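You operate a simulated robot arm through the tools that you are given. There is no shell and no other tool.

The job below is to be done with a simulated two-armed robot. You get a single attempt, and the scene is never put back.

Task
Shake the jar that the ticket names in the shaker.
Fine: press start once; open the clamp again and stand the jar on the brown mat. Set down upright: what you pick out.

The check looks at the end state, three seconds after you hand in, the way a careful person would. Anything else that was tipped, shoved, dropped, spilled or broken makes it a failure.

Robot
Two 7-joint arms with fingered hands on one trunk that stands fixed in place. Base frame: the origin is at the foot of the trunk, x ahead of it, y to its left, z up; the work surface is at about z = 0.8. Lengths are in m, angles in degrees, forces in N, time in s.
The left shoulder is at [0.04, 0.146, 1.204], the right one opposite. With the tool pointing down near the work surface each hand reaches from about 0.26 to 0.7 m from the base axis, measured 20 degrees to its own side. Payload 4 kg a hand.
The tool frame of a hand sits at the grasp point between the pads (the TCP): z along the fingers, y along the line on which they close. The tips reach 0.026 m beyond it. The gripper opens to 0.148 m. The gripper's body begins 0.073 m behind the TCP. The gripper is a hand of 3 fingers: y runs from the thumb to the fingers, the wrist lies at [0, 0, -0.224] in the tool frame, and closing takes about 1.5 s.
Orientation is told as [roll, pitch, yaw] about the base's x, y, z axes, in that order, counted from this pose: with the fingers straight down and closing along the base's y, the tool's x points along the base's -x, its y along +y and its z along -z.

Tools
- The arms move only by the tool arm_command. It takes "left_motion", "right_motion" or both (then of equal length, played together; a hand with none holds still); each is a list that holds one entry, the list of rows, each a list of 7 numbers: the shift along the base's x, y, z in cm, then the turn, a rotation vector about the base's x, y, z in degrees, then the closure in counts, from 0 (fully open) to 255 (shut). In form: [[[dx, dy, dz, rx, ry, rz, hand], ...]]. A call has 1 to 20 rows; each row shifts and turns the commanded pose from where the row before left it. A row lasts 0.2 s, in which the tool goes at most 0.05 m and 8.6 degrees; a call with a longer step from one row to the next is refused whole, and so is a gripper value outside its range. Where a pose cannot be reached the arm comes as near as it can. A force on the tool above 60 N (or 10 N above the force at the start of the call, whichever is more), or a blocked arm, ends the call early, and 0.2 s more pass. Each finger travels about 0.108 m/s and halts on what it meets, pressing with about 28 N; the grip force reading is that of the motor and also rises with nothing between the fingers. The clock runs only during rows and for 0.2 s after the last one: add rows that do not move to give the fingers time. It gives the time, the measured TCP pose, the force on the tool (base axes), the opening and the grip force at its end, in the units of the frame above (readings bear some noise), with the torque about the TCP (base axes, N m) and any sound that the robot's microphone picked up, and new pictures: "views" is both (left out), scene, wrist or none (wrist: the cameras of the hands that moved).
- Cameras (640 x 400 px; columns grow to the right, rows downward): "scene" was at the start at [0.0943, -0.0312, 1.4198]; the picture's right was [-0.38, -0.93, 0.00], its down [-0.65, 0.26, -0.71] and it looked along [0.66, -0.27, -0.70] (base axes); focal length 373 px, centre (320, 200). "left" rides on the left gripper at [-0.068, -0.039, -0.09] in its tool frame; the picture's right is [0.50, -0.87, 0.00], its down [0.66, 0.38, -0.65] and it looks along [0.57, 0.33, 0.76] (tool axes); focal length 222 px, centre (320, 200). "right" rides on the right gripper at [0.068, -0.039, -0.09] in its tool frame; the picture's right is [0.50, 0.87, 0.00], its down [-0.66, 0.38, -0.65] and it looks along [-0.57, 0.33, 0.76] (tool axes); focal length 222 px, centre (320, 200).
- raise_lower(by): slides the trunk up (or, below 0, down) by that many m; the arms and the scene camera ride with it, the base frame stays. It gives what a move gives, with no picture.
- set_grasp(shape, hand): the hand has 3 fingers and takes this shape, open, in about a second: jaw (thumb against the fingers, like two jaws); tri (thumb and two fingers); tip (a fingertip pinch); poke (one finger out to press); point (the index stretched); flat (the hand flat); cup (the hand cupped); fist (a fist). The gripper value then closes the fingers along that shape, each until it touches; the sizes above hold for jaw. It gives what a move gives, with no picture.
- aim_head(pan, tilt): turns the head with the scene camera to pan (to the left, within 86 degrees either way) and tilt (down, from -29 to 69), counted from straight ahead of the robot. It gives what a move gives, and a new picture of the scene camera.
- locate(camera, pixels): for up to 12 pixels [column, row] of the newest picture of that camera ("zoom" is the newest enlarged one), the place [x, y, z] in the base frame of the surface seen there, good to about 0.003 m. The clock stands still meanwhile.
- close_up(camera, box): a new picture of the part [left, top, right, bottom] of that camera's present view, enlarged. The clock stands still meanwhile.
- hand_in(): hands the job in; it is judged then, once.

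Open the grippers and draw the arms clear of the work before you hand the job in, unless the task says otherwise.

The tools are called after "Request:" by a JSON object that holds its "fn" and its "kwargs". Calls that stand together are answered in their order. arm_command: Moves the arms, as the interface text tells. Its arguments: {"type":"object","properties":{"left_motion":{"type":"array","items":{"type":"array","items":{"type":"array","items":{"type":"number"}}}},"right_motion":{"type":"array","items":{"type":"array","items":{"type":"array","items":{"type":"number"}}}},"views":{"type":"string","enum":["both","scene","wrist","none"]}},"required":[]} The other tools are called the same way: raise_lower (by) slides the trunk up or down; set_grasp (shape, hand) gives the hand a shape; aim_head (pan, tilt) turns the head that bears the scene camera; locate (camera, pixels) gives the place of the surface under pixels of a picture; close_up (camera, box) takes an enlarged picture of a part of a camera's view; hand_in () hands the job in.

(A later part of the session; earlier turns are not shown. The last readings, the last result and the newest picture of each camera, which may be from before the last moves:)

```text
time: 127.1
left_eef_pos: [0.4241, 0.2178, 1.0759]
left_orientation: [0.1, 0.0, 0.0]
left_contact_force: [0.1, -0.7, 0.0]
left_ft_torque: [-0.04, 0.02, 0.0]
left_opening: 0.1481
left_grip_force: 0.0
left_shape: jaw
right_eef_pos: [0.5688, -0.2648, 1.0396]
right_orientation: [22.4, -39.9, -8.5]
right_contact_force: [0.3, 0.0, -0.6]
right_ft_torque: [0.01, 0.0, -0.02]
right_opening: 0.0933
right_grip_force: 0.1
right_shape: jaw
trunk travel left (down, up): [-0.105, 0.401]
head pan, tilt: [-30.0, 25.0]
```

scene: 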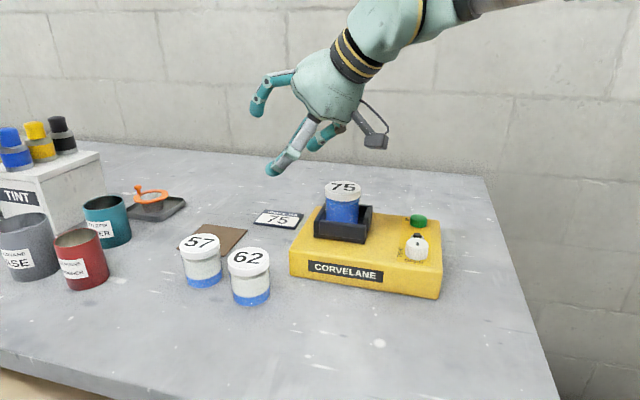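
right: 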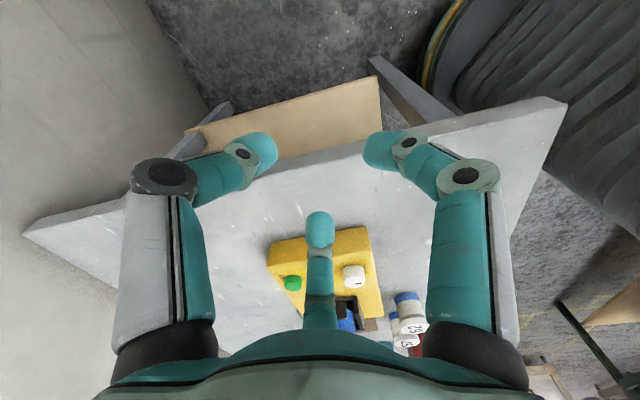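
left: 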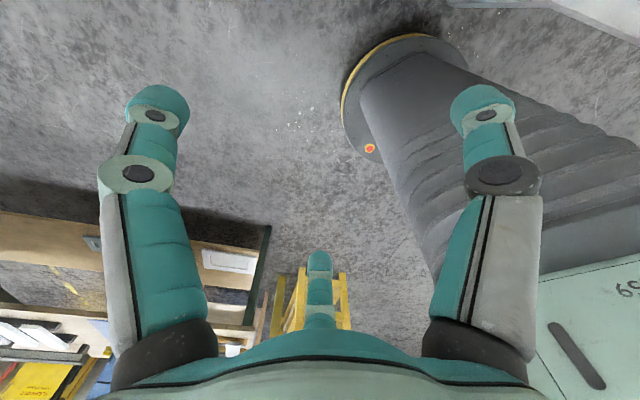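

The 45° tilt works. I extend on toward (0.72,-0.185), descending to about 0.95.

Request:
{"fn": "arm_command", "kwargs": {"right_motion": [[[2.5, 1.35, -1, 0, 0, 0, 95], [2.5, 1.35, -1, 0, 0, 0, 95], [2.5, 1.35, -1.5, 0, 0, 0, 95], [2.5, 1.35, -1.5, 0, 0, 0, 95], [2.5, 1.35, -2, 0, 0, 0, 95], [2.5, 1.35, -2, 0, 0, 0, 95], [0, 0, 0, 0, 0, 0, 95]]], "views": "both"}}

```text
time: 128.7
left_eef_pos: [0.4229, 0.2175, 1.077]
left_orientation: [0.0, -0.1, 0.0]
left_contact_force: [-1.1, 0.4, 0.2]
left_ft_torque: [-0.01, 0.0, 0.0]
left_opening: 0.148
left_grip_force: 0.0
left_shape: jaw
right_eef_pos: [0.7166, -0.1871, 0.9498]
right_orientation: [22.5, -40.1, -8.5]
right_contact_force: [0.6, 0.5, -0.1]
right_ft_torque: [-0.03, 0.01, -0.02]
right_opening: 0.093
right_grip_force: 0.1
right_shape: jaw
trunk travel left (down, up): [-0.105, 0.401]
head pan, tilt: [-30.0, 25.0]
```

scene: 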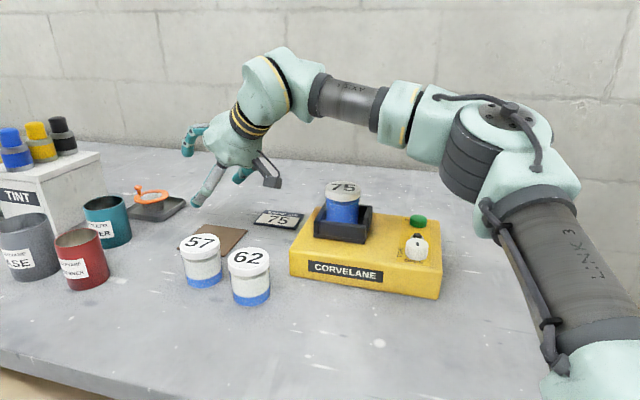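
right: 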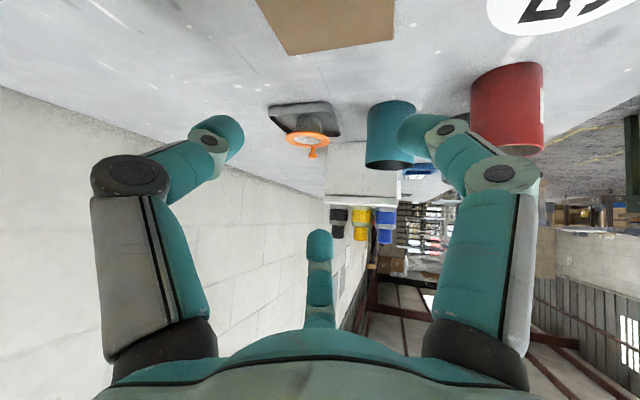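

Reached (0.717,-0.187,0.950) with 45° tilt. I test how much the tilt can be reduced here, rotating back by up to 22°.

Request:
{"fn": "arm_command", "kwargs": {"right_motion": [[[0, 0, 0, -3.08, 6.83, 0, 95], [0, 0, 0, -3.08, 6.83, 0, 95], [0, 0, 0, -3.08, 6.83, 0, 95], [0, 0, 0, 0, 0, 0, 95]]], "views": "none"}}

```text
time: 129.7
left_eef_pos: [0.4248, 0.2173, 1.0749]
left_orientation: [0.0, 0.0, 0.0]
left_contact_force: [0.3, 0.1, -0.9]
left_ft_torque: [0.0, 0.01, 0.0]
left_opening: 0.1479
left_grip_force: 0.0
left_shape: jaw
right_eef_pos: [0.6785, -0.2039, 0.9191]
right_orientation: [15.4, -30.4, -4.5]
right_contact_force: [0.4, -0.4, 0.6]
right_ft_torque: [-0.03, -0.01, 0.0]
right_opening: 0.0931
right_grip_force: 0.0
right_shape: jaw
right hand out of reach, approached as far as the arm can: row 1, 2, 3
trunk travel left (down, up): [-0.105, 0.401]
head pan, tilt: [-30.0, 25.0]
```

Minimum tilt near the mat is ~35–45°. My plan: grip the jar in the cradle with the hand tilted ~17° toward the mat, so at the mat with ~38° hand tilt the jar leans only ~21° and will settle upright on its base. I retract up and set a 17° tilt.

Request:
{"fn": "arm_command", "kwargs": {"right_motion": [[[-2, -1, 4, 0, 0, 0, 95], [-3, -2, 4, 0, 0, 0, 95], [-3, -2, 4, 0, 0, 0, 95], [-3, -2, 2, -3.45, 7.66, 0, 95], [-2, -2, 0, -3.45, 7.66, 0, 95], [0, 0, 0, 0, 0, 0, 95]]], "views": "both"}}

```text
refused: row 2 steps farther than a row can; nothing moved
```

The step was too long, so I use shorter rows.

Request:
{"fn": "arm_command", "kwargs": {"right_motion": [[[-2, -1, 4, 0, 0, 0, 95], [-2.5, -1.5, 3.5, 0, 0, 0, 95], [-2.5, -1.5, 3.5, 0, 0, 0, 95], [-3, -2, 2, -3.45, 7.66, 0, 95], [-3, -2, 0, -3.45, 7.66, 0, 95], [0, 0, 0, 0, 0, 0, 95]]], "views": "both"}}

```text
time: 131.1
left_eef_pos: [0.4255, 0.2183, 1.0753]
left_orientation: [0.1, 0.0, -0.1]
left_contact_force: [0.7, -0.4, 0.0]
left_ft_torque: [-0.02, -0.02, 0.02]
left_opening: 0.1477
left_grip_force: 0.0
left_shape: jaw
right_eef_pos: [0.5471, -0.2835, 1.0498]
right_orientation: [7.2, -15.4, -1.1]
right_contact_force: [0.0, 1.1, -0.8]
right_ft_torque: [0.0, -0.01, 0.03]
right_opening: 0.093
right_grip_force: 0.1
right_shape: jaw
trunk travel left (down, up): [-0.105, 0.401]
head pan, tilt: [-30.0, 25.0]
```

scene: 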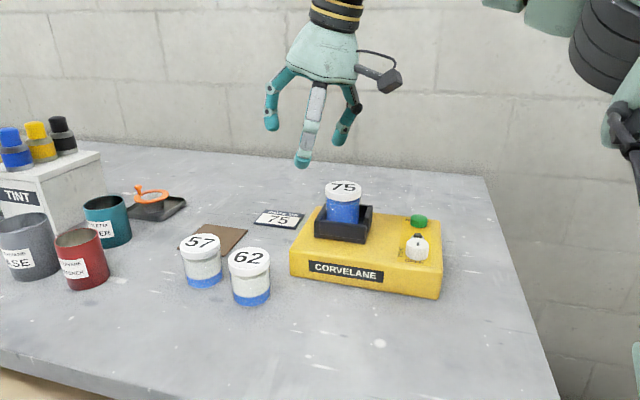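
right: 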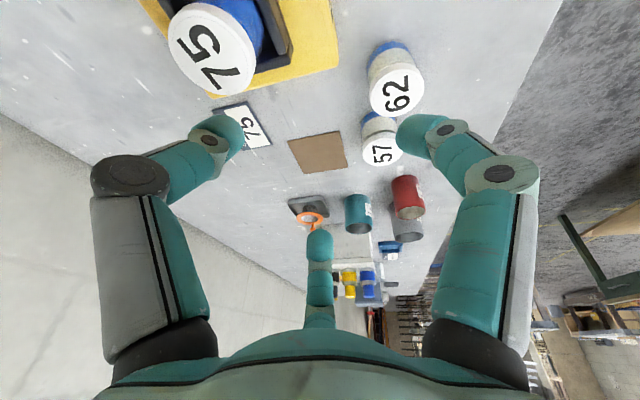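

Tilt is 17°. I now measure where jar 75's lid sits (it was pushed against the left wall).

Request:
{"fn": "close_up", "kwargs": {"camera": "scene", "box": [300, 160, 400, 260]}}

Request:
{"fn": "locate", "kwargs": {"camera": "zoom", "pixels": [[330, 115], [258, 118], [402, 118], [330, 95], [330, 138]]}}

Request:
{"fn": "locate", "kwargs": {"camera": "right", "pixels": [[212, 50], [175, 55], [248, 45], [212, 10], [212, 90], [228, 50]]}}

Request:
{"fn": "close_up", "kwargs": {"camera": "right", "box": [130, 0, 340, 130]}}

```text
4.00 times, centred on (350, 210) of scene
```

zoom: 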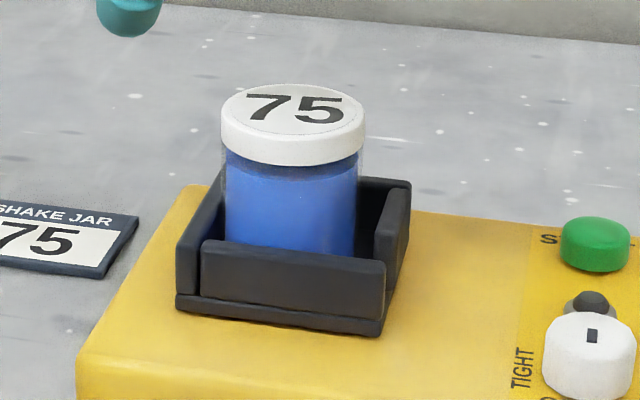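

```text
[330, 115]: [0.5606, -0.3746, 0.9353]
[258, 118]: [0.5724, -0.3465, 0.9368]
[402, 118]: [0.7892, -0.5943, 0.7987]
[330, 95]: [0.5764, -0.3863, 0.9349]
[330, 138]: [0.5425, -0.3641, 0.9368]
```

```text
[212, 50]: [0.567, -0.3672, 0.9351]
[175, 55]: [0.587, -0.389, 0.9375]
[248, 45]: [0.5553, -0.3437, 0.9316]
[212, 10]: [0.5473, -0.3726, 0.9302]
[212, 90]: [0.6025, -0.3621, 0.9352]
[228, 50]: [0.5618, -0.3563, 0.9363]
```

```text
3.05 times, centred on (235, 65) of right
```

zoom: 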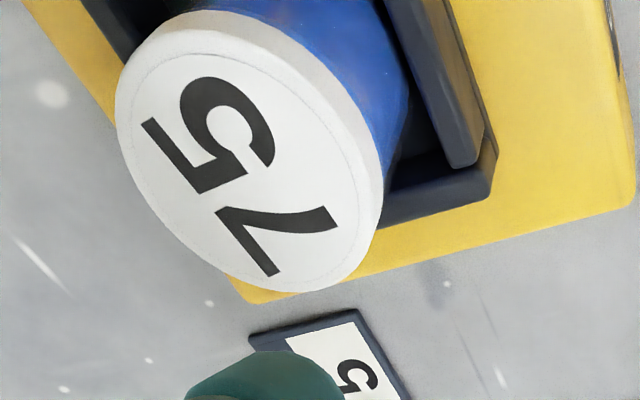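

Jar axis ≈ (0.571,-0.366), lid top 0.936. With the 17° tilt I place the TCP at (0.566,-0.368) and descend to z≈0.97 first.

Request:
{"fn": "arm_command", "kwargs": {"right_motion": [[[1, -4, 0, 0, 0, 0, 95], [0.95, -4.45, 0, 0, 0, 0, 95], [0, 0, -3, 0, 0, 0, 95], [0, 0, -3, 0, 0, 0, 95], [0, 0, -1.8, 0, 0, 0, 95], [0, 0, 0, 0, 0, 0, 95]]], "views": "both"}}

Request:
{"fn": "close_up", "kwargs": {"camera": "scene", "box": [280, 130, 420, 250]}}

```text
time: 132.5
left_eef_pos: [0.4244, 0.218, 1.0753]
left_orientation: [-0.1, 0.0, 0.0]
left_contact_force: [0.3, 0.4, 0.2]
left_ft_torque: [-0.01, 0.03, -0.03]
left_opening: 0.1481
left_grip_force: 0.1
left_shape: jaw
right_eef_pos: [0.5678, -0.3684, 0.9708]
right_orientation: [7.2, -15.3, -1.1]
right_contact_force: [0.1, -0.7, 0.3]
right_ft_torque: [0.01, -0.02, -0.01]
right_opening: 0.093
right_grip_force: 0.1
right_shape: jaw
trunk travel left (down, up): [-0.105, 0.401]
head pan, tilt: [-30.0, 25.0]
```

scene: 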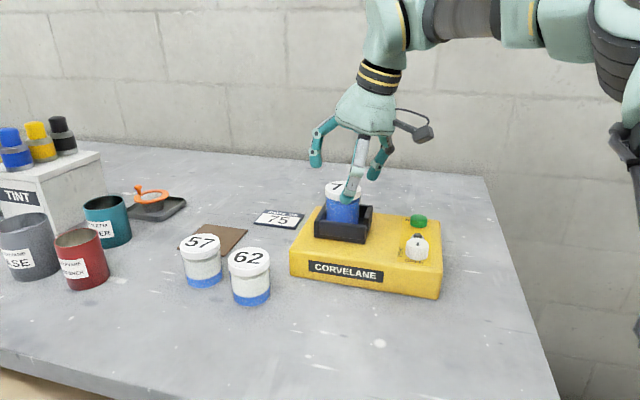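
right: 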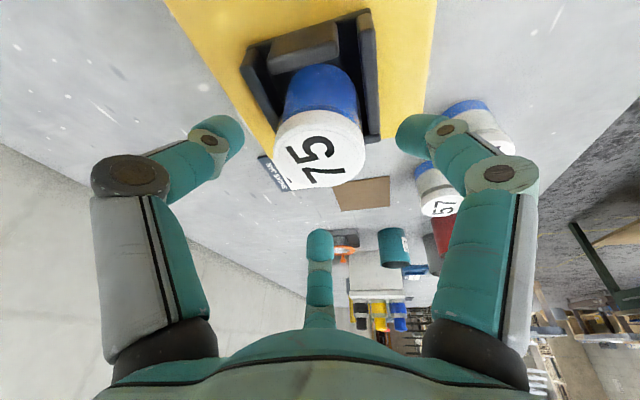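

```text
3.33 times, centred on (350, 190) of scene
```

zoom: 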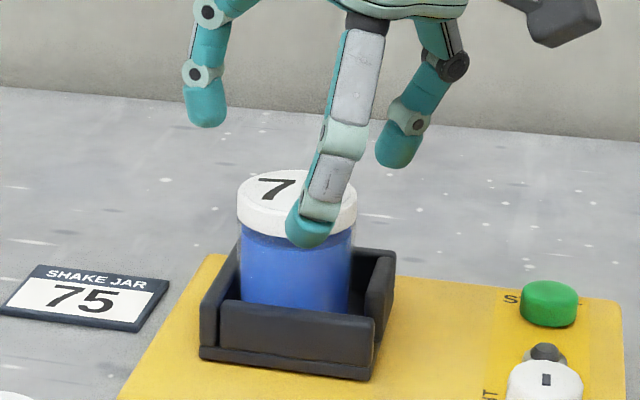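

The jar is laterally centred in the wrist view (lid at (320,150)). I descend 2 cm and check again.

Request:
{"fn": "arm_command", "kwargs": {"right_motion": [[[0, 0, -1, 0, 0, 0, 95], [0, 0, -1, 0, 0, 0, 95], [0, 0, 0, 0, 0, 0, 95]]], "views": "both"}}

Request:
{"fn": "close_up", "kwargs": {"camera": "scene", "box": [280, 130, 420, 250]}}

```text
time: 133.3
left_eef_pos: [0.4241, 0.2172, 1.0756]
left_orientation: [0.0, 0.0, 0.0]
left_contact_force: [-0.3, -0.3, -0.4]
left_ft_torque: [-0.02, -0.01, 0.02]
left_opening: 0.1479
left_grip_force: 0.2
left_shape: jaw
right_eef_pos: [0.568, -0.3677, 0.9503]
right_orientation: [7.3, -15.3, -1.1]
right_contact_force: [0.2, -0.4, -0.2]
right_ft_torque: [0.03, 0.0, 0.0]
right_opening: 0.0934
right_grip_force: 0.1
right_shape: jaw
trunk travel left (down, up): [-0.105, 0.401]
head pan, tilt: [-30.0, 25.0]
```

scene: 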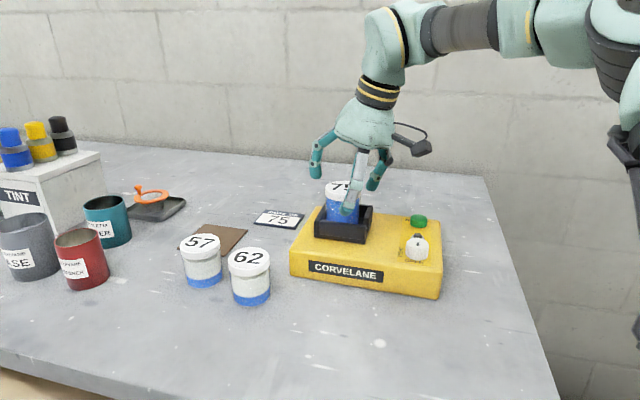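
right: 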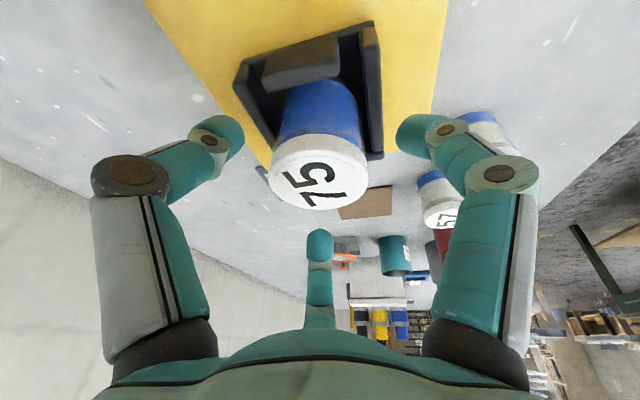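

```text
3.33 times, centred on (350, 190) of scene
```

zoom: 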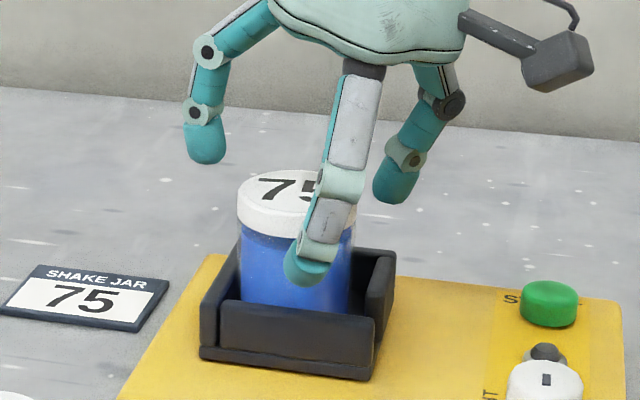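

Alignment holds. I descend the last 1.8 cm.

Request:
{"fn": "arm_command", "kwargs": {"right_motion": [[[0, 0, -0.6, 0, 0, 0, 95], [0, 0, -0.6, 0, 0, 0, 95], [0, 0, -0.6, 0, 0, 0, 95], [0, 0, 0, 0, 0, 0, 95]]], "views": "both"}}

Request:
{"fn": "close_up", "kwargs": {"camera": "scene", "box": [280, 130, 420, 250]}}

Request:
{"fn": "close_up", "kwargs": {"camera": "right", "box": [180, 20, 460, 270]}}

```text
time: 134.3
left_eef_pos: [0.4243, 0.2179, 1.0767]
left_orientation: [0.1, -0.1, 0.0]
left_contact_force: [0.4, 0.5, 0.6]
left_ft_torque: [-0.03, -0.01, -0.03]
left_opening: 0.1478
left_grip_force: 0.1
left_shape: jaw
right_eef_pos: [0.5668, -0.3686, 0.9326]
right_orientation: [7.1, -15.5, -1.1]
right_contact_force: [-0.3, 0.4, 0.5]
right_ft_torque: [0.02, -0.02, 0.03]
right_opening: 0.0931
right_grip_force: 0.1
right_shape: jaw
trunk travel left (down, up): [-0.105, 0.401]
head pan, tilt: [-30.0, 25.0]
```

scene: 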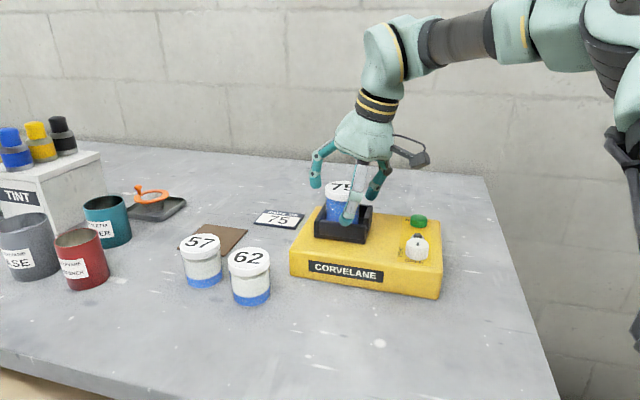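
right: 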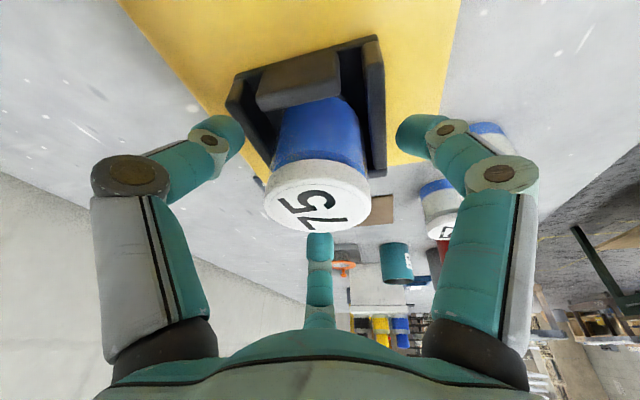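

```text
3.33 times, centred on (350, 190) of scene
```

zoom: 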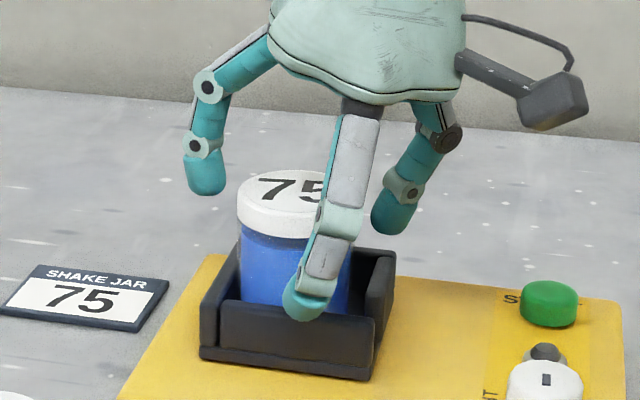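

```text
1.60 times, centred on (320, 145) of right
```

zoom: 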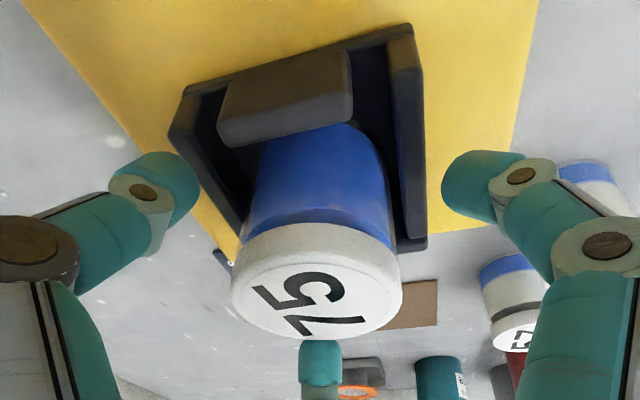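

The lid is centred between the three fingers. I close on the jar in small steps.

Request:
{"fn": "arm_command", "kwargs": {"right_motion": [[[0, 0, 0, 0, 0, 0, 115], [0, 0, 0, 0, 0, 0, 130], [0, 0, 0, 0, 0, 0, 145], [0, 0, 0, 0, 0, 0, 160], [0, 0, 0, 0, 0, 0, 180], [0, 0, 0, 0, 0, 0, 200], [0, 0, 0, 0, 0, 0, 210], [0, 0, 0, 0, 0, 0, 210]]], "views": "both"}}

Request:
{"fn": "close_up", "kwargs": {"camera": "scene", "box": [280, 130, 420, 250]}}

Request:
{"fn": "close_up", "kwargs": {"camera": "right", "box": [180, 20, 460, 270]}}

```text
time: 136.1
left_eef_pos: [0.4247, 0.2179, 1.0761]
left_orientation: [0.0, 0.0, 0.0]
left_contact_force: [0.1, -0.1, 0.3]
left_ft_torque: [0.01, -0.02, 0.0]
left_opening: 0.1478
left_grip_force: 0.0
left_shape: jaw
right_eef_pos: [0.5672, -0.3678, 0.9328]
right_orientation: [7.2, -15.5, -1.0]
right_contact_force: [-0.5, 0.0, 1.4]
right_ft_torque: [-0.08, 0.11, 0.01]
right_opening: 0.0541
right_grip_force: 27.9
right_shape: jaw
trunk travel left (down, up): [-0.105, 0.401]
head pan, tilt: [-30.0, 25.0]
```

scene: 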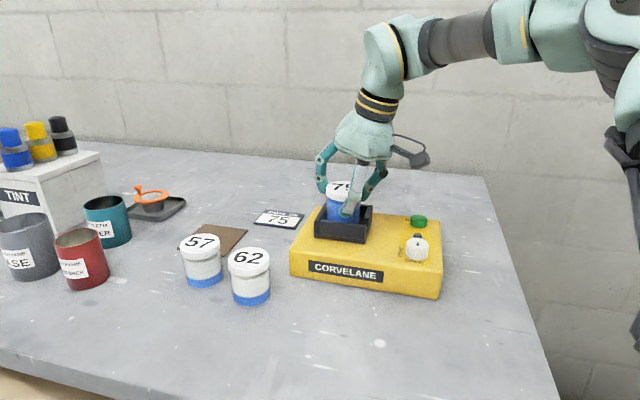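
right: 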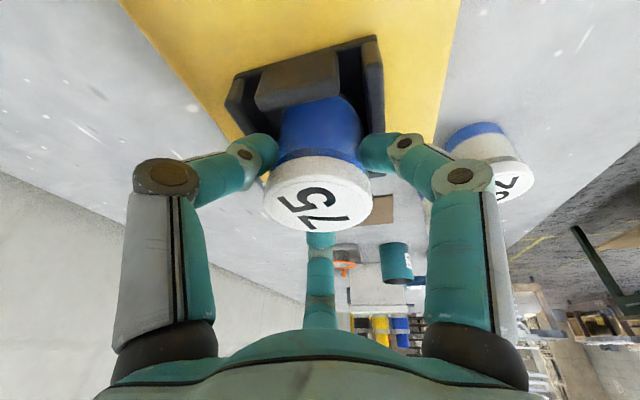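

```text
3.33 times, centred on (350, 190) of scene
```

zoom: 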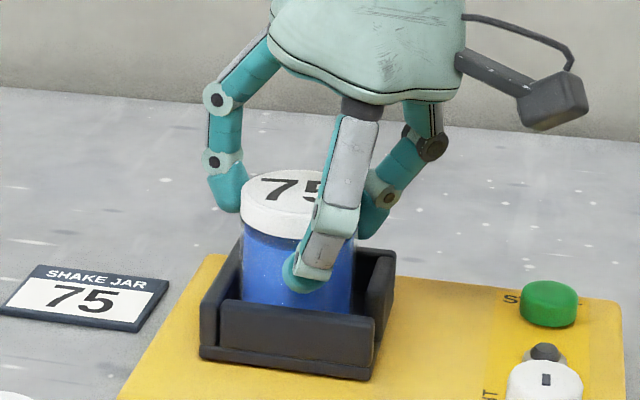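

```text
1.60 times, centred on (320, 145) of right
```

zoom: 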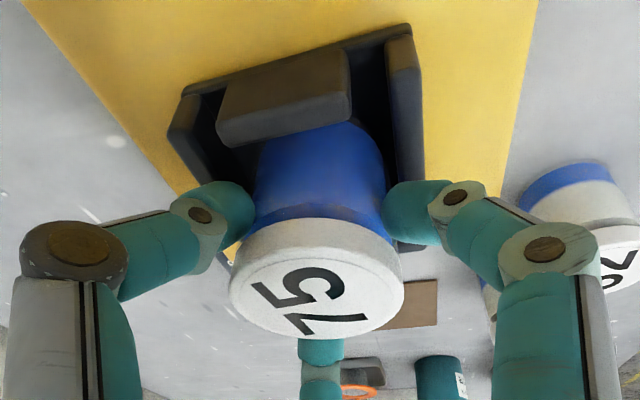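

Gripped (opening 0.054, 28 N) and the jar still looks upright. I lift 3 cm slowly and inspect.

Request:
{"fn": "arm_command", "kwargs": {"right_motion": [[[0, 0, 0.7, 0, 0, 0, 210], [0, 0, 0.8, 0, 0, 0, 210], [0, 0, 1.0, 0, 0, 0, 210], [0, 0, 1.5, 0, 0, 0, 210], [0, 0, 2.0, 0, 0, 0, 210], [0, 0, 0, 0, 0, 0, 210]]], "views": "both"}}

Request:
{"fn": "close_up", "kwargs": {"camera": "scene", "box": [280, 100, 420, 220]}}

```text
time: 137.5
left_eef_pos: [0.4241, 0.2183, 1.0764]
left_orientation: [0.0, 0.0, -0.1]
left_contact_force: [0.1, -0.8, -0.2]
left_ft_torque: [0.0, 0.02, 0.0]
left_opening: 0.1478
left_grip_force: 0.0
left_shape: jaw
right_eef_pos: [0.5687, -0.3667, 0.9917]
right_orientation: [7.3, -15.4, -1.1]
right_contact_force: [0.2, 0.9, -2.9]
right_ft_torque: [0.03, 0.02, 0.04]
right_opening: 0.0541
right_grip_force: 27.9
right_shape: jaw
trunk travel left (down, up): [-0.105, 0.401]
head pan, tilt: [-30.0, 25.0]
```

scene: 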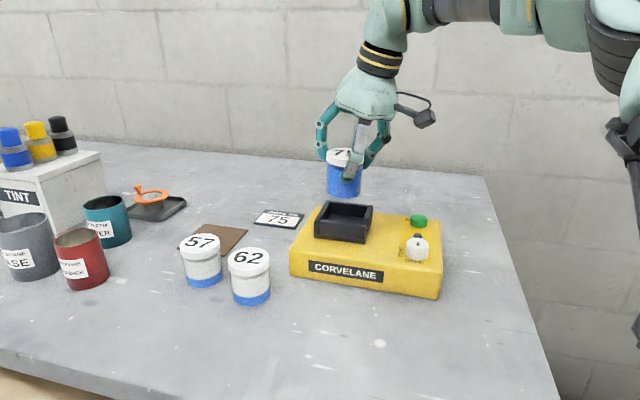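
right: 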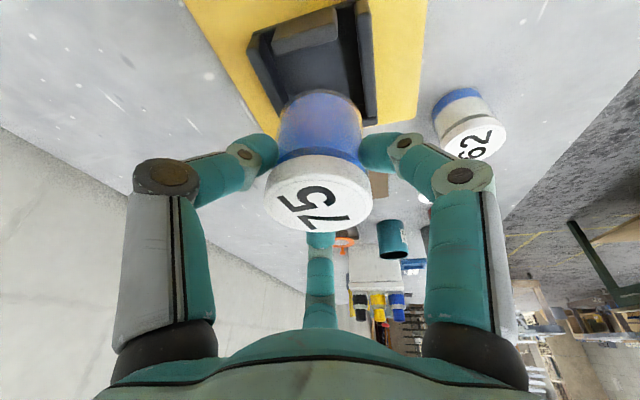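

```text
3.33 times, centred on (350, 160) of scene
```

zoom: 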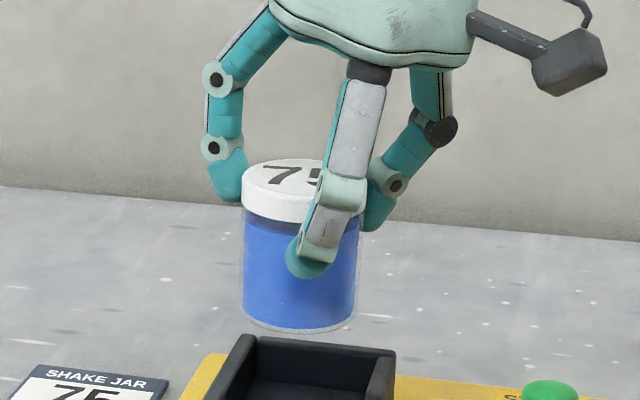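

The jar is held upright with the hand tilted 17°, so friction is good. To lean the jar less at the mat, I'll set it down on the open table in front of the machine and re-grip with ~30° tilt. First I carry it there at safe height.

Request:
{"fn": "arm_command", "kwargs": {"right_motion": [[[0, 0, 2, 0, 0, 0, 210], [-2.9, 2.6, 0, 0, 0, 0, 210], [-2.9, 2.6, 0, 0, 0, 0, 210], [-3, 2.6, 0, 0, 0, 0, 210], [-3, 2.5, 0, 0, 0, 0, 210], [0, 0, -3.5, 0, 0, 0, 210], [0, 0, -3.5, 0, 0, 0, 210], [0, 0, -3, 0, 0, 0, 210], [0, 0, -2, 0, 0, 0, 210], [0, 0, 0, 0, 0, 0, 210]]], "views": "both"}}

```text
time: 139.7
left_eef_pos: [0.4242, 0.2176, 1.0762]
left_orientation: [-0.1, 0.0, 0.0]
left_contact_force: [0.7, -1.0, -1.0]
left_ft_torque: [-0.01, -0.02, -0.01]
left_opening: 0.1479
left_grip_force: 0.0
left_shape: jaw
right_eef_pos: [0.4498, -0.2652, 0.8934]
right_orientation: [7.2, -15.5, -1.2]
right_contact_force: [-0.2, -0.3, -2.5]
right_ft_torque: [0.02, 0.02, 0.01]
right_opening: 0.0541
right_grip_force: 28.2
right_shape: jaw
trunk travel left (down, up): [-0.105, 0.401]
head pan, tilt: [-30.0, 25.0]
```

scene: 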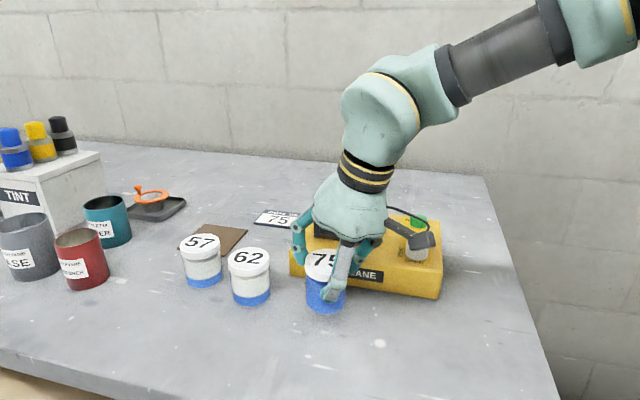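
right: 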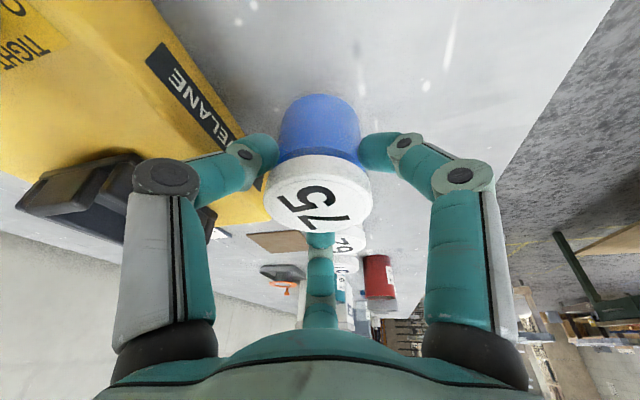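

The jar hangs upright 2.5 cm above the open table. I lower it to contact.

Request:
{"fn": "arm_command", "kwargs": {"right_motion": [[[0, 0, -1, 0, 0, 0, 210], [0, 0, -0.8, 0, 0, 0, 210], [0, 0, -0.4, 0, 0, 0, 210], [0, 0, -0.3, 0, 0, 0, 210], [0, 0, 0, 0, 0, 0, 210]]], "views": "none"}}

```text
time: 140.9
left_eef_pos: [0.4249, 0.2186, 1.0757]
left_orientation: [0.0, 0.0, 0.0]
left_contact_force: [-0.2, -0.1, -0.6]
left_ft_torque: [-0.01, 0.02, -0.03]
left_opening: 0.148
left_grip_force: 0.1
left_shape: jaw
right_eef_pos: [0.4493, -0.2651, 0.8686]
right_orientation: [7.2, -15.5, -1.1]
right_contact_force: [-0.1, 0.4, 4.1]
right_ft_torque: [-0.09, 0.1, 0.01]
right_opening: 0.0539
right_grip_force: 28.4
right_shape: jaw
trunk travel left (down, up): [-0.105, 0.401]
head pan, tilt: [-30.0, 25.0]
```

Contact at z=0.8686 (4 N). I open the fingers gradually.

Request:
{"fn": "arm_command", "kwargs": {"right_motion": [[[0, 0, 0, 0, 0, 0, 160], [0, 0, 0, 0, 0, 0, 150], [0, 0, 0, 0, 0, 0, 140], [0, 0, 0, 0, 0, 0, 125], [0, 0, 0, 0, 0, 0, 110], [0, 0, 0, 0, 0, 0, 90], [0, 0, 0, 0, 0, 0, 85], [0, 0, 0, 0, 0, 0, 85]]], "views": "both"}}

Request:
{"fn": "close_up", "kwargs": {"camera": "scene", "box": [260, 200, 400, 330]}}

```text
time: 142.7
left_eef_pos: [0.4248, 0.2169, 1.0754]
left_orientation: [0.0, 0.0, 0.0]
left_contact_force: [0.4, -0.6, -0.6]
left_ft_torque: [-0.03, -0.02, 0.01]
left_opening: 0.1478
left_grip_force: 0.1
left_shape: jaw
right_eef_pos: [0.4489, -0.2637, 0.8676]
right_orientation: [7.3, -15.3, -1.1]
right_contact_force: [-0.1, -0.6, -0.2]
right_ft_torque: [0.01, 0.02, 0.0]
right_opening: 0.098
right_grip_force: 0.1
right_shape: jaw
trunk travel left (down, up): [-0.105, 0.401]
head pan, tilt: [-30.0, 25.0]
```

scene: 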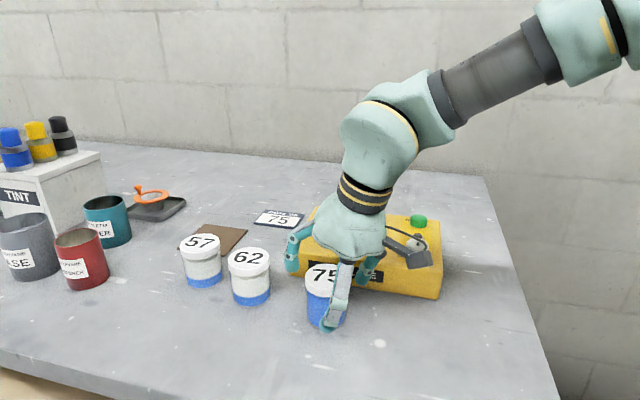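
right: 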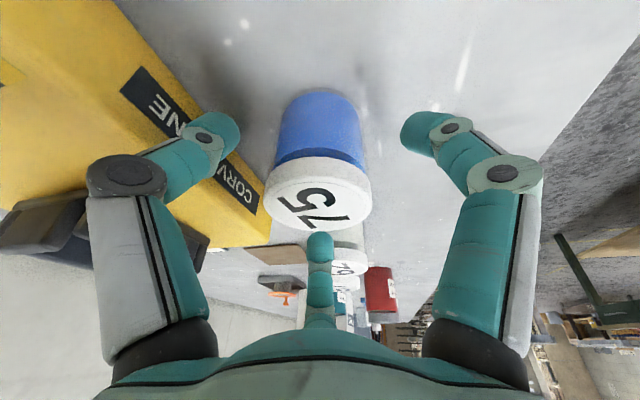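

```text
3.08 times, centred on (330, 265) of scene
```

zoom: 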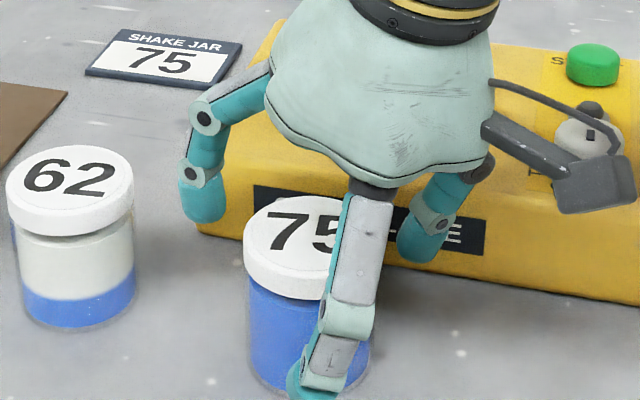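

Jar 75 stands freely at axis ≈(0.4536,-0.2632). I rise, tilt to 30°, and come down around it lower (TCP target (0.446,-0.2665,0.848)); first stop at z≈0.90.

Request:
{"fn": "arm_command", "kwargs": {"right_motion": [[[0, 0, 4, 0, 0, 0, 70], [0, 0, 4.2, 0, 0, 0, 70], [-0.26, -0.28, 0, 2.67, -5.92, 0, 70], [0, 0, 0, 2.67, -5.92, 0, 70], [0, 0, -2.5, 0, 0, 0, 70], [0, 0, -2.5, 0, 0, 0, 70], [0, 0, 0, 0, 0, 0, 70]]], "views": "both"}}

Request:
{"fn": "close_up", "kwargs": {"camera": "scene", "box": [240, 190, 400, 340]}}

```text
time: 144.3
left_eef_pos: [0.4244, 0.2184, 1.0749]
left_orientation: [0.0, 0.0, -0.1]
left_contact_force: [0.2, 0.5, 0.2]
left_ft_torque: [0.02, 0.02, -0.02]
left_opening: 0.1476
left_grip_force: 0.0
left_shape: jaw
right_eef_pos: [0.4474, -0.2682, 0.8995]
right_orientation: [13.5, -27.2, -3.3]
right_contact_force: [-0.5, -0.5, -0.4]
right_ft_torque: [-0.02, -0.04, -0.02]
right_opening: 0.1068
right_grip_force: 0.0
right_shape: jaw
trunk travel left (down, up): [-0.105, 0.401]
head pan, tilt: [-30.0, 25.0]
```

scene: 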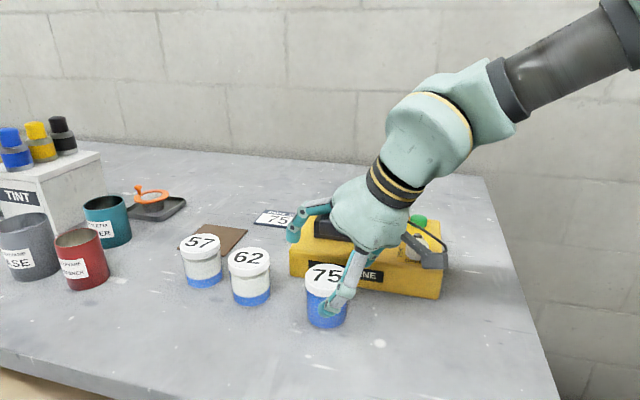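
right: 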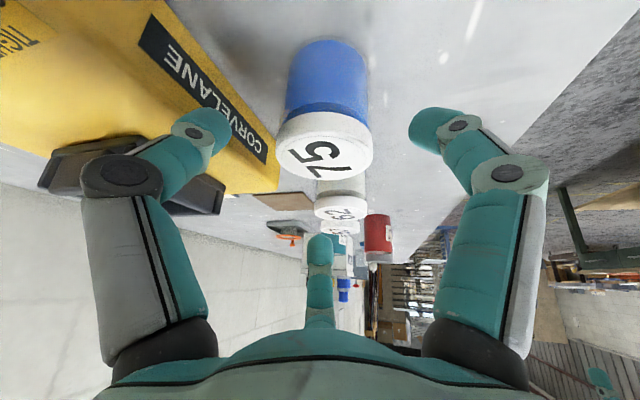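

```text
2.67 times, centred on (320, 265) of scene
```

zoom: 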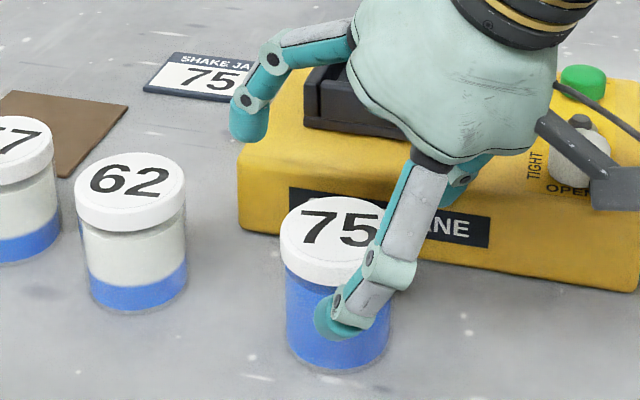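

Geometry looks right, with the far finger beyond the jar and the near ones on this side. I descend to z≈0.862 and check clearance.

Request:
{"fn": "arm_command", "kwargs": {"right_motion": [[[-0.1, 0.15, -1.3, 0, 0, 0, 70], [0, 0, -1.3, 0, 0, 0, 70], [0, 0, -1.2, 0, 0, 0, 70], [0, 0, 0, 0, 0, 0, 70]]], "views": "both"}}

Request:
{"fn": "close_up", "kwargs": {"camera": "scene", "box": [240, 190, 400, 340]}}

Request:
{"fn": "close_up", "kwargs": {"camera": "right", "box": [160, 20, 480, 280]}}

```text
time: 145.3
left_eef_pos: [0.4247, 0.2174, 1.0747]
left_orientation: [0.0, 0.0, -0.1]
left_contact_force: [1.2, -0.3, -0.2]
left_ft_torque: [-0.03, -0.01, -0.02]
left_opening: 0.1478
left_grip_force: 0.1
left_shape: jaw
right_eef_pos: [0.4476, -0.2673, 0.8623]
right_orientation: [13.3, -27.2, -3.4]
right_contact_force: [0.2, -0.2, 0.5]
right_ft_torque: [0.01, 0.0, 0.01]
right_opening: 0.107
right_grip_force: 0.1
right_shape: jaw
trunk travel left (down, up): [-0.105, 0.401]
head pan, tilt: [-30.0, 25.0]
```

scene: 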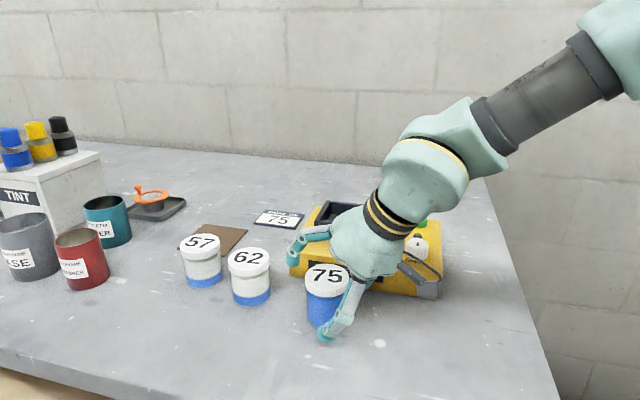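
right: 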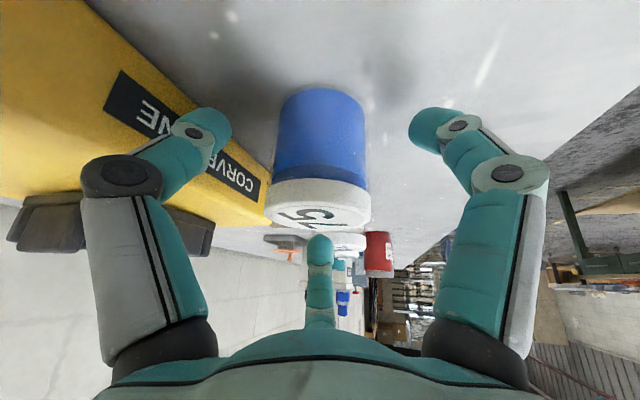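

```text
2.67 times, centred on (320, 265) of scene
```

zoom: 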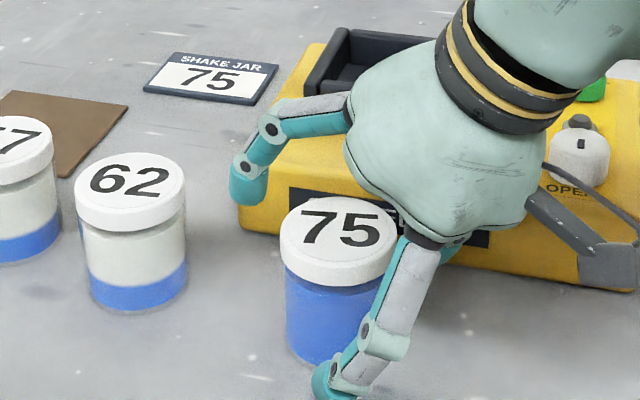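

```text
1.54 times, centred on (320, 150) of right
```

zoom: 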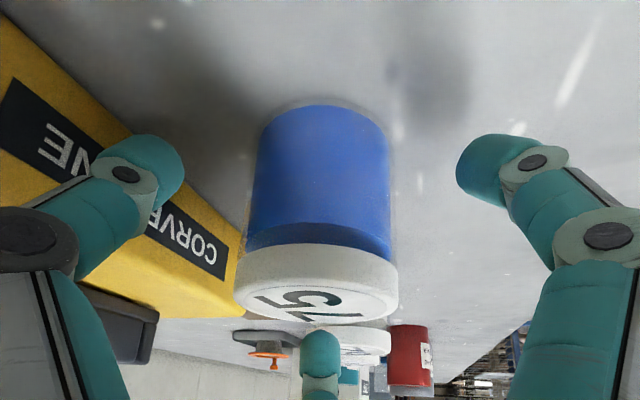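

Clear all around. I descend the last 1.4 cm to z≈0.848 and then close gently.

Request:
{"fn": "arm_command", "kwargs": {"right_motion": [[[-0.05, 0, -0.7, 0, 0, 0, 75], [0, 0, -0.7, 0, 0, 0, 90], [0, 0, 0, 0, 0, 0, 105], [0, 0, 0, 0, 0, 0, 120], [0, 0, 0, 0, 0, 0, 135], [0, 0, 0, 0, 0, 0, 135]]], "views": "both"}}

Request:
{"fn": "close_up", "kwargs": {"camera": "scene", "box": [240, 190, 400, 340]}}

Request:
{"fn": "close_up", "kwargs": {"camera": "right", "box": [160, 20, 480, 280]}}

```text
time: 146.7
left_eef_pos: [0.4251, 0.2171, 1.0755]
left_orientation: [-0.1, 0.0, 0.1]
left_contact_force: [1.1, 0.0, 0.3]
left_ft_torque: [-0.01, 0.0, 0.0]
left_opening: 0.1479
left_grip_force: 0.2
left_shape: jaw
right_eef_pos: [0.446, -0.2658, 0.848]
right_orientation: [13.3, -27.0, -3.4]
right_contact_force: [0.5, 0.1, 0.7]
right_ft_torque: [0.03, -0.01, 0.0]
right_opening: 0.0701
right_grip_force: 0.0
right_shape: jaw
trunk travel left (down, up): [-0.105, 0.401]
head pan, tilt: [-30.0, 25.0]
```

scene: 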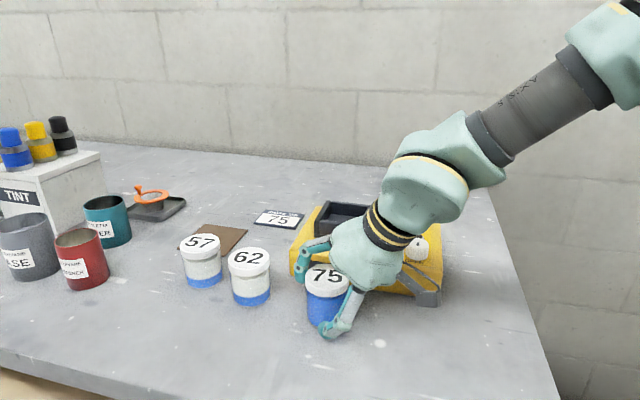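
right: 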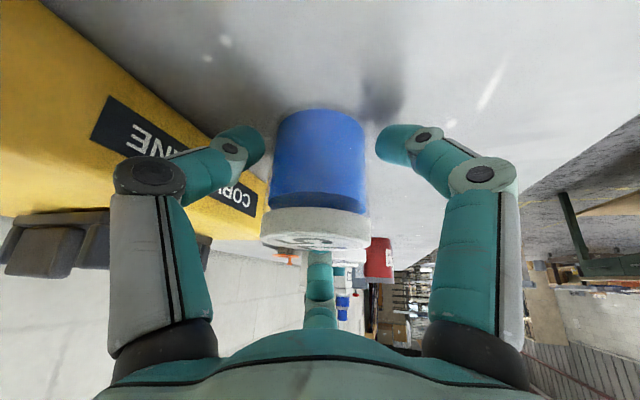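

```text
2.67 times, centred on (320, 265) of scene
```

zoom: 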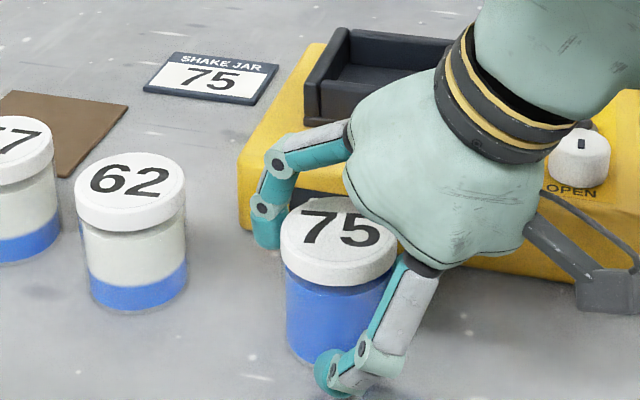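

```text
1.54 times, centred on (320, 150) of right
```

zoom: 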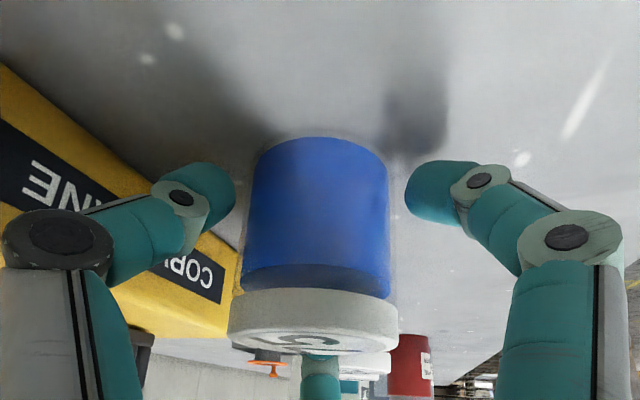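

Fingers straddle the jar; near ones at mid-body, far one at the lid. I close fully in small steps.

Request:
{"fn": "arm_command", "kwargs": {"right_motion": [[[0, 0, 0, 0, 0, 0, 145], [0, 0, 0, 0, 0, 0, 155], [0, 0, 0, 0, 0, 0, 165], [0, 0, 0, 0, 0, 0, 175], [0, 0, 0, 0, 0, 0, 190], [0, 0, 0, 0, 0, 0, 205], [0, 0, 0, 0, 0, 0, 210], [0, 0, 0, 0, 0, 0, 210]]], "views": "both"}}

Request:
{"fn": "close_up", "kwargs": {"camera": "scene", "box": [240, 190, 400, 340]}}

```text
time: 148.5
left_eef_pos: [0.4246, 0.2175, 1.0759]
left_orientation: [-0.1, 0.0, 0.0]
left_contact_force: [-0.1, 0.1, -0.3]
left_ft_torque: [-0.01, -0.05, -0.02]
left_opening: 0.148
left_grip_force: 0.1
left_shape: jaw
right_eef_pos: [0.4462, -0.2661, 0.8476]
right_orientation: [13.4, -27.1, -3.5]
right_contact_force: [-0.2, -1.4, 4.5]
right_ft_torque: [-0.11, 0.13, 0.02]
right_opening: 0.0572
right_grip_force: 28.3
right_shape: jaw
trunk travel left (down, up): [-0.105, 0.401]
head pan, tilt: [-30.0, 25.0]
```

scene: 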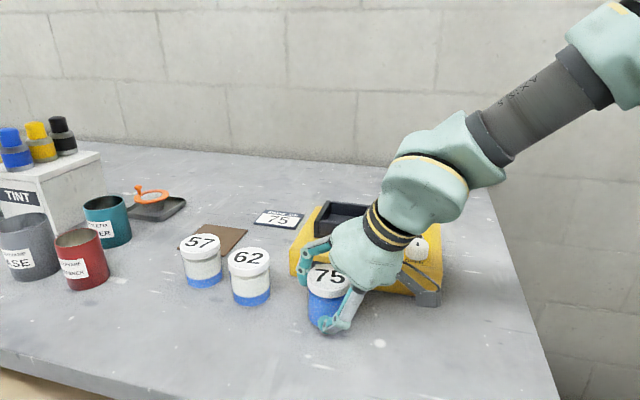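
right: 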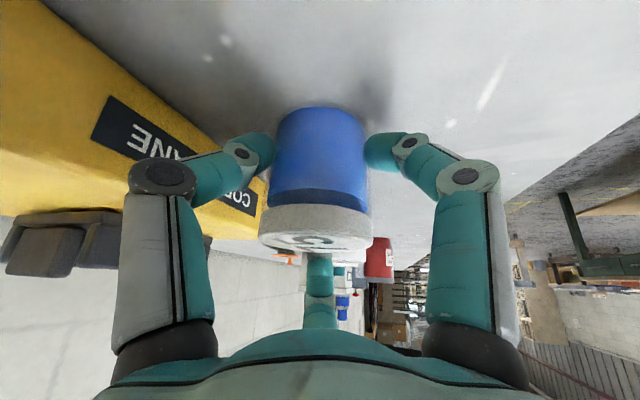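

```text
2.67 times, centred on (320, 265) of scene
```

zoom: 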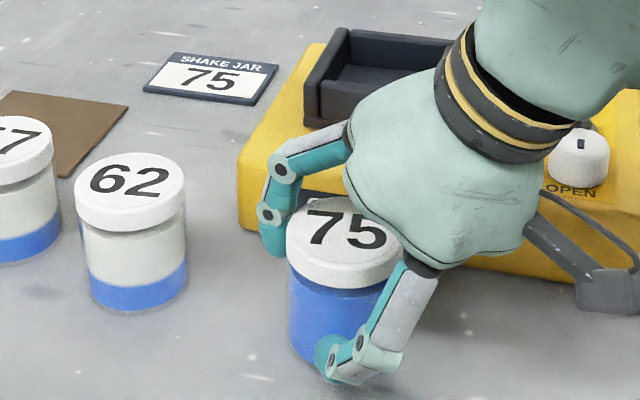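

Gripped at 0.057. I lift 2 cm gently and check whether the jar stays upright.

Request:
{"fn": "arm_command", "kwargs": {"right_motion": [[[0, 0, 0.5, 0, 0, 0, 210], [0, 0, 0.7, 0, 0, 0, 210], [0, 0, 0.8, 0, 0, 0, 210], [0, 0, 0, 0, 0, 0, 210]]], "views": "both"}}

Request:
{"fn": "close_up", "kwargs": {"camera": "scene", "box": [240, 190, 400, 340]}}

```text
time: 149.5
left_eef_pos: [0.4244, 0.2163, 1.0759]
left_orientation: [0.0, 0.0, 0.0]
left_contact_force: [0.2, -0.6, -0.4]
left_ft_torque: [-0.03, 0.02, 0.03]
left_opening: 0.1479
left_grip_force: 0.1
left_shape: jaw
right_eef_pos: [0.4459, -0.2664, 0.8669]
right_orientation: [13.4, -27.0, -3.5]
right_contact_force: [0.7, 0.2, -2.5]
right_ft_torque: [-0.01, 0.04, -0.01]
right_opening: 0.0572
right_grip_force: 28.3
right_shape: jaw
trunk travel left (down, up): [-0.105, 0.401]
head pan, tilt: [-30.0, 25.0]
```

scene: 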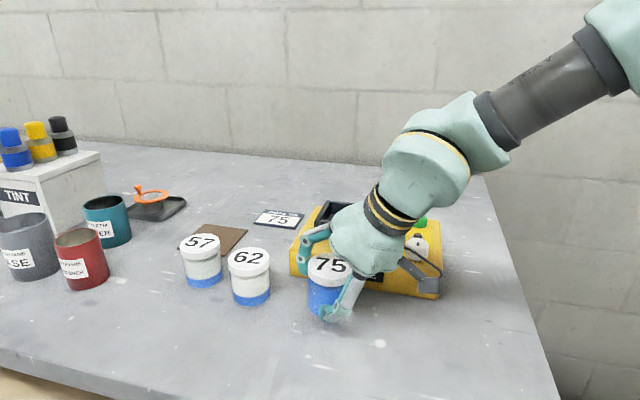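
right: 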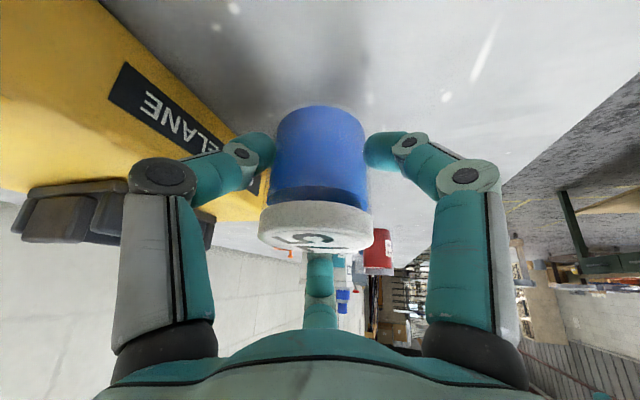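

```text
2.67 times, centred on (320, 265) of scene
```

zoom: 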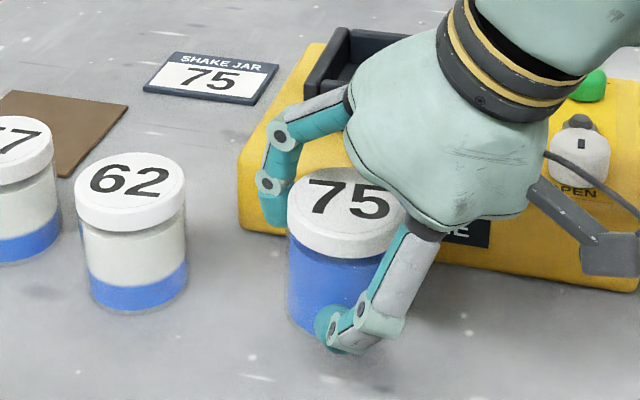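

Held, perhaps leaning a few degrees toward the palm. I measure the lid plane.

Request:
{"fn": "locate", "kwargs": {"camera": "zoom", "pixels": [[297, 205], [320, 225], [345, 232], [375, 232], [350, 182], [320, 185], [350, 200], [390, 215]]}}

Request:
{"fn": "locate", "kwargs": {"camera": "right", "pixels": [[320, 238], [285, 236], [350, 240], [320, 245], [320, 230]]}}

```text
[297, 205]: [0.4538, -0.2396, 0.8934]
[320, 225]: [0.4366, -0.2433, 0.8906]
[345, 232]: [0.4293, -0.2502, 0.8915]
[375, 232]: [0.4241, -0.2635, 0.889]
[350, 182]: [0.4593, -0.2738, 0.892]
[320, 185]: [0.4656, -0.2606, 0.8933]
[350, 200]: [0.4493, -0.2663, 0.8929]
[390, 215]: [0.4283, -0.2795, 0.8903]
```

```text
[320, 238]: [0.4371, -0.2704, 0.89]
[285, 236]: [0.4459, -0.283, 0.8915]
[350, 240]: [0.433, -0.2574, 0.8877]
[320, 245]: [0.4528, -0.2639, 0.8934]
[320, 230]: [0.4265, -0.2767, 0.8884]
```

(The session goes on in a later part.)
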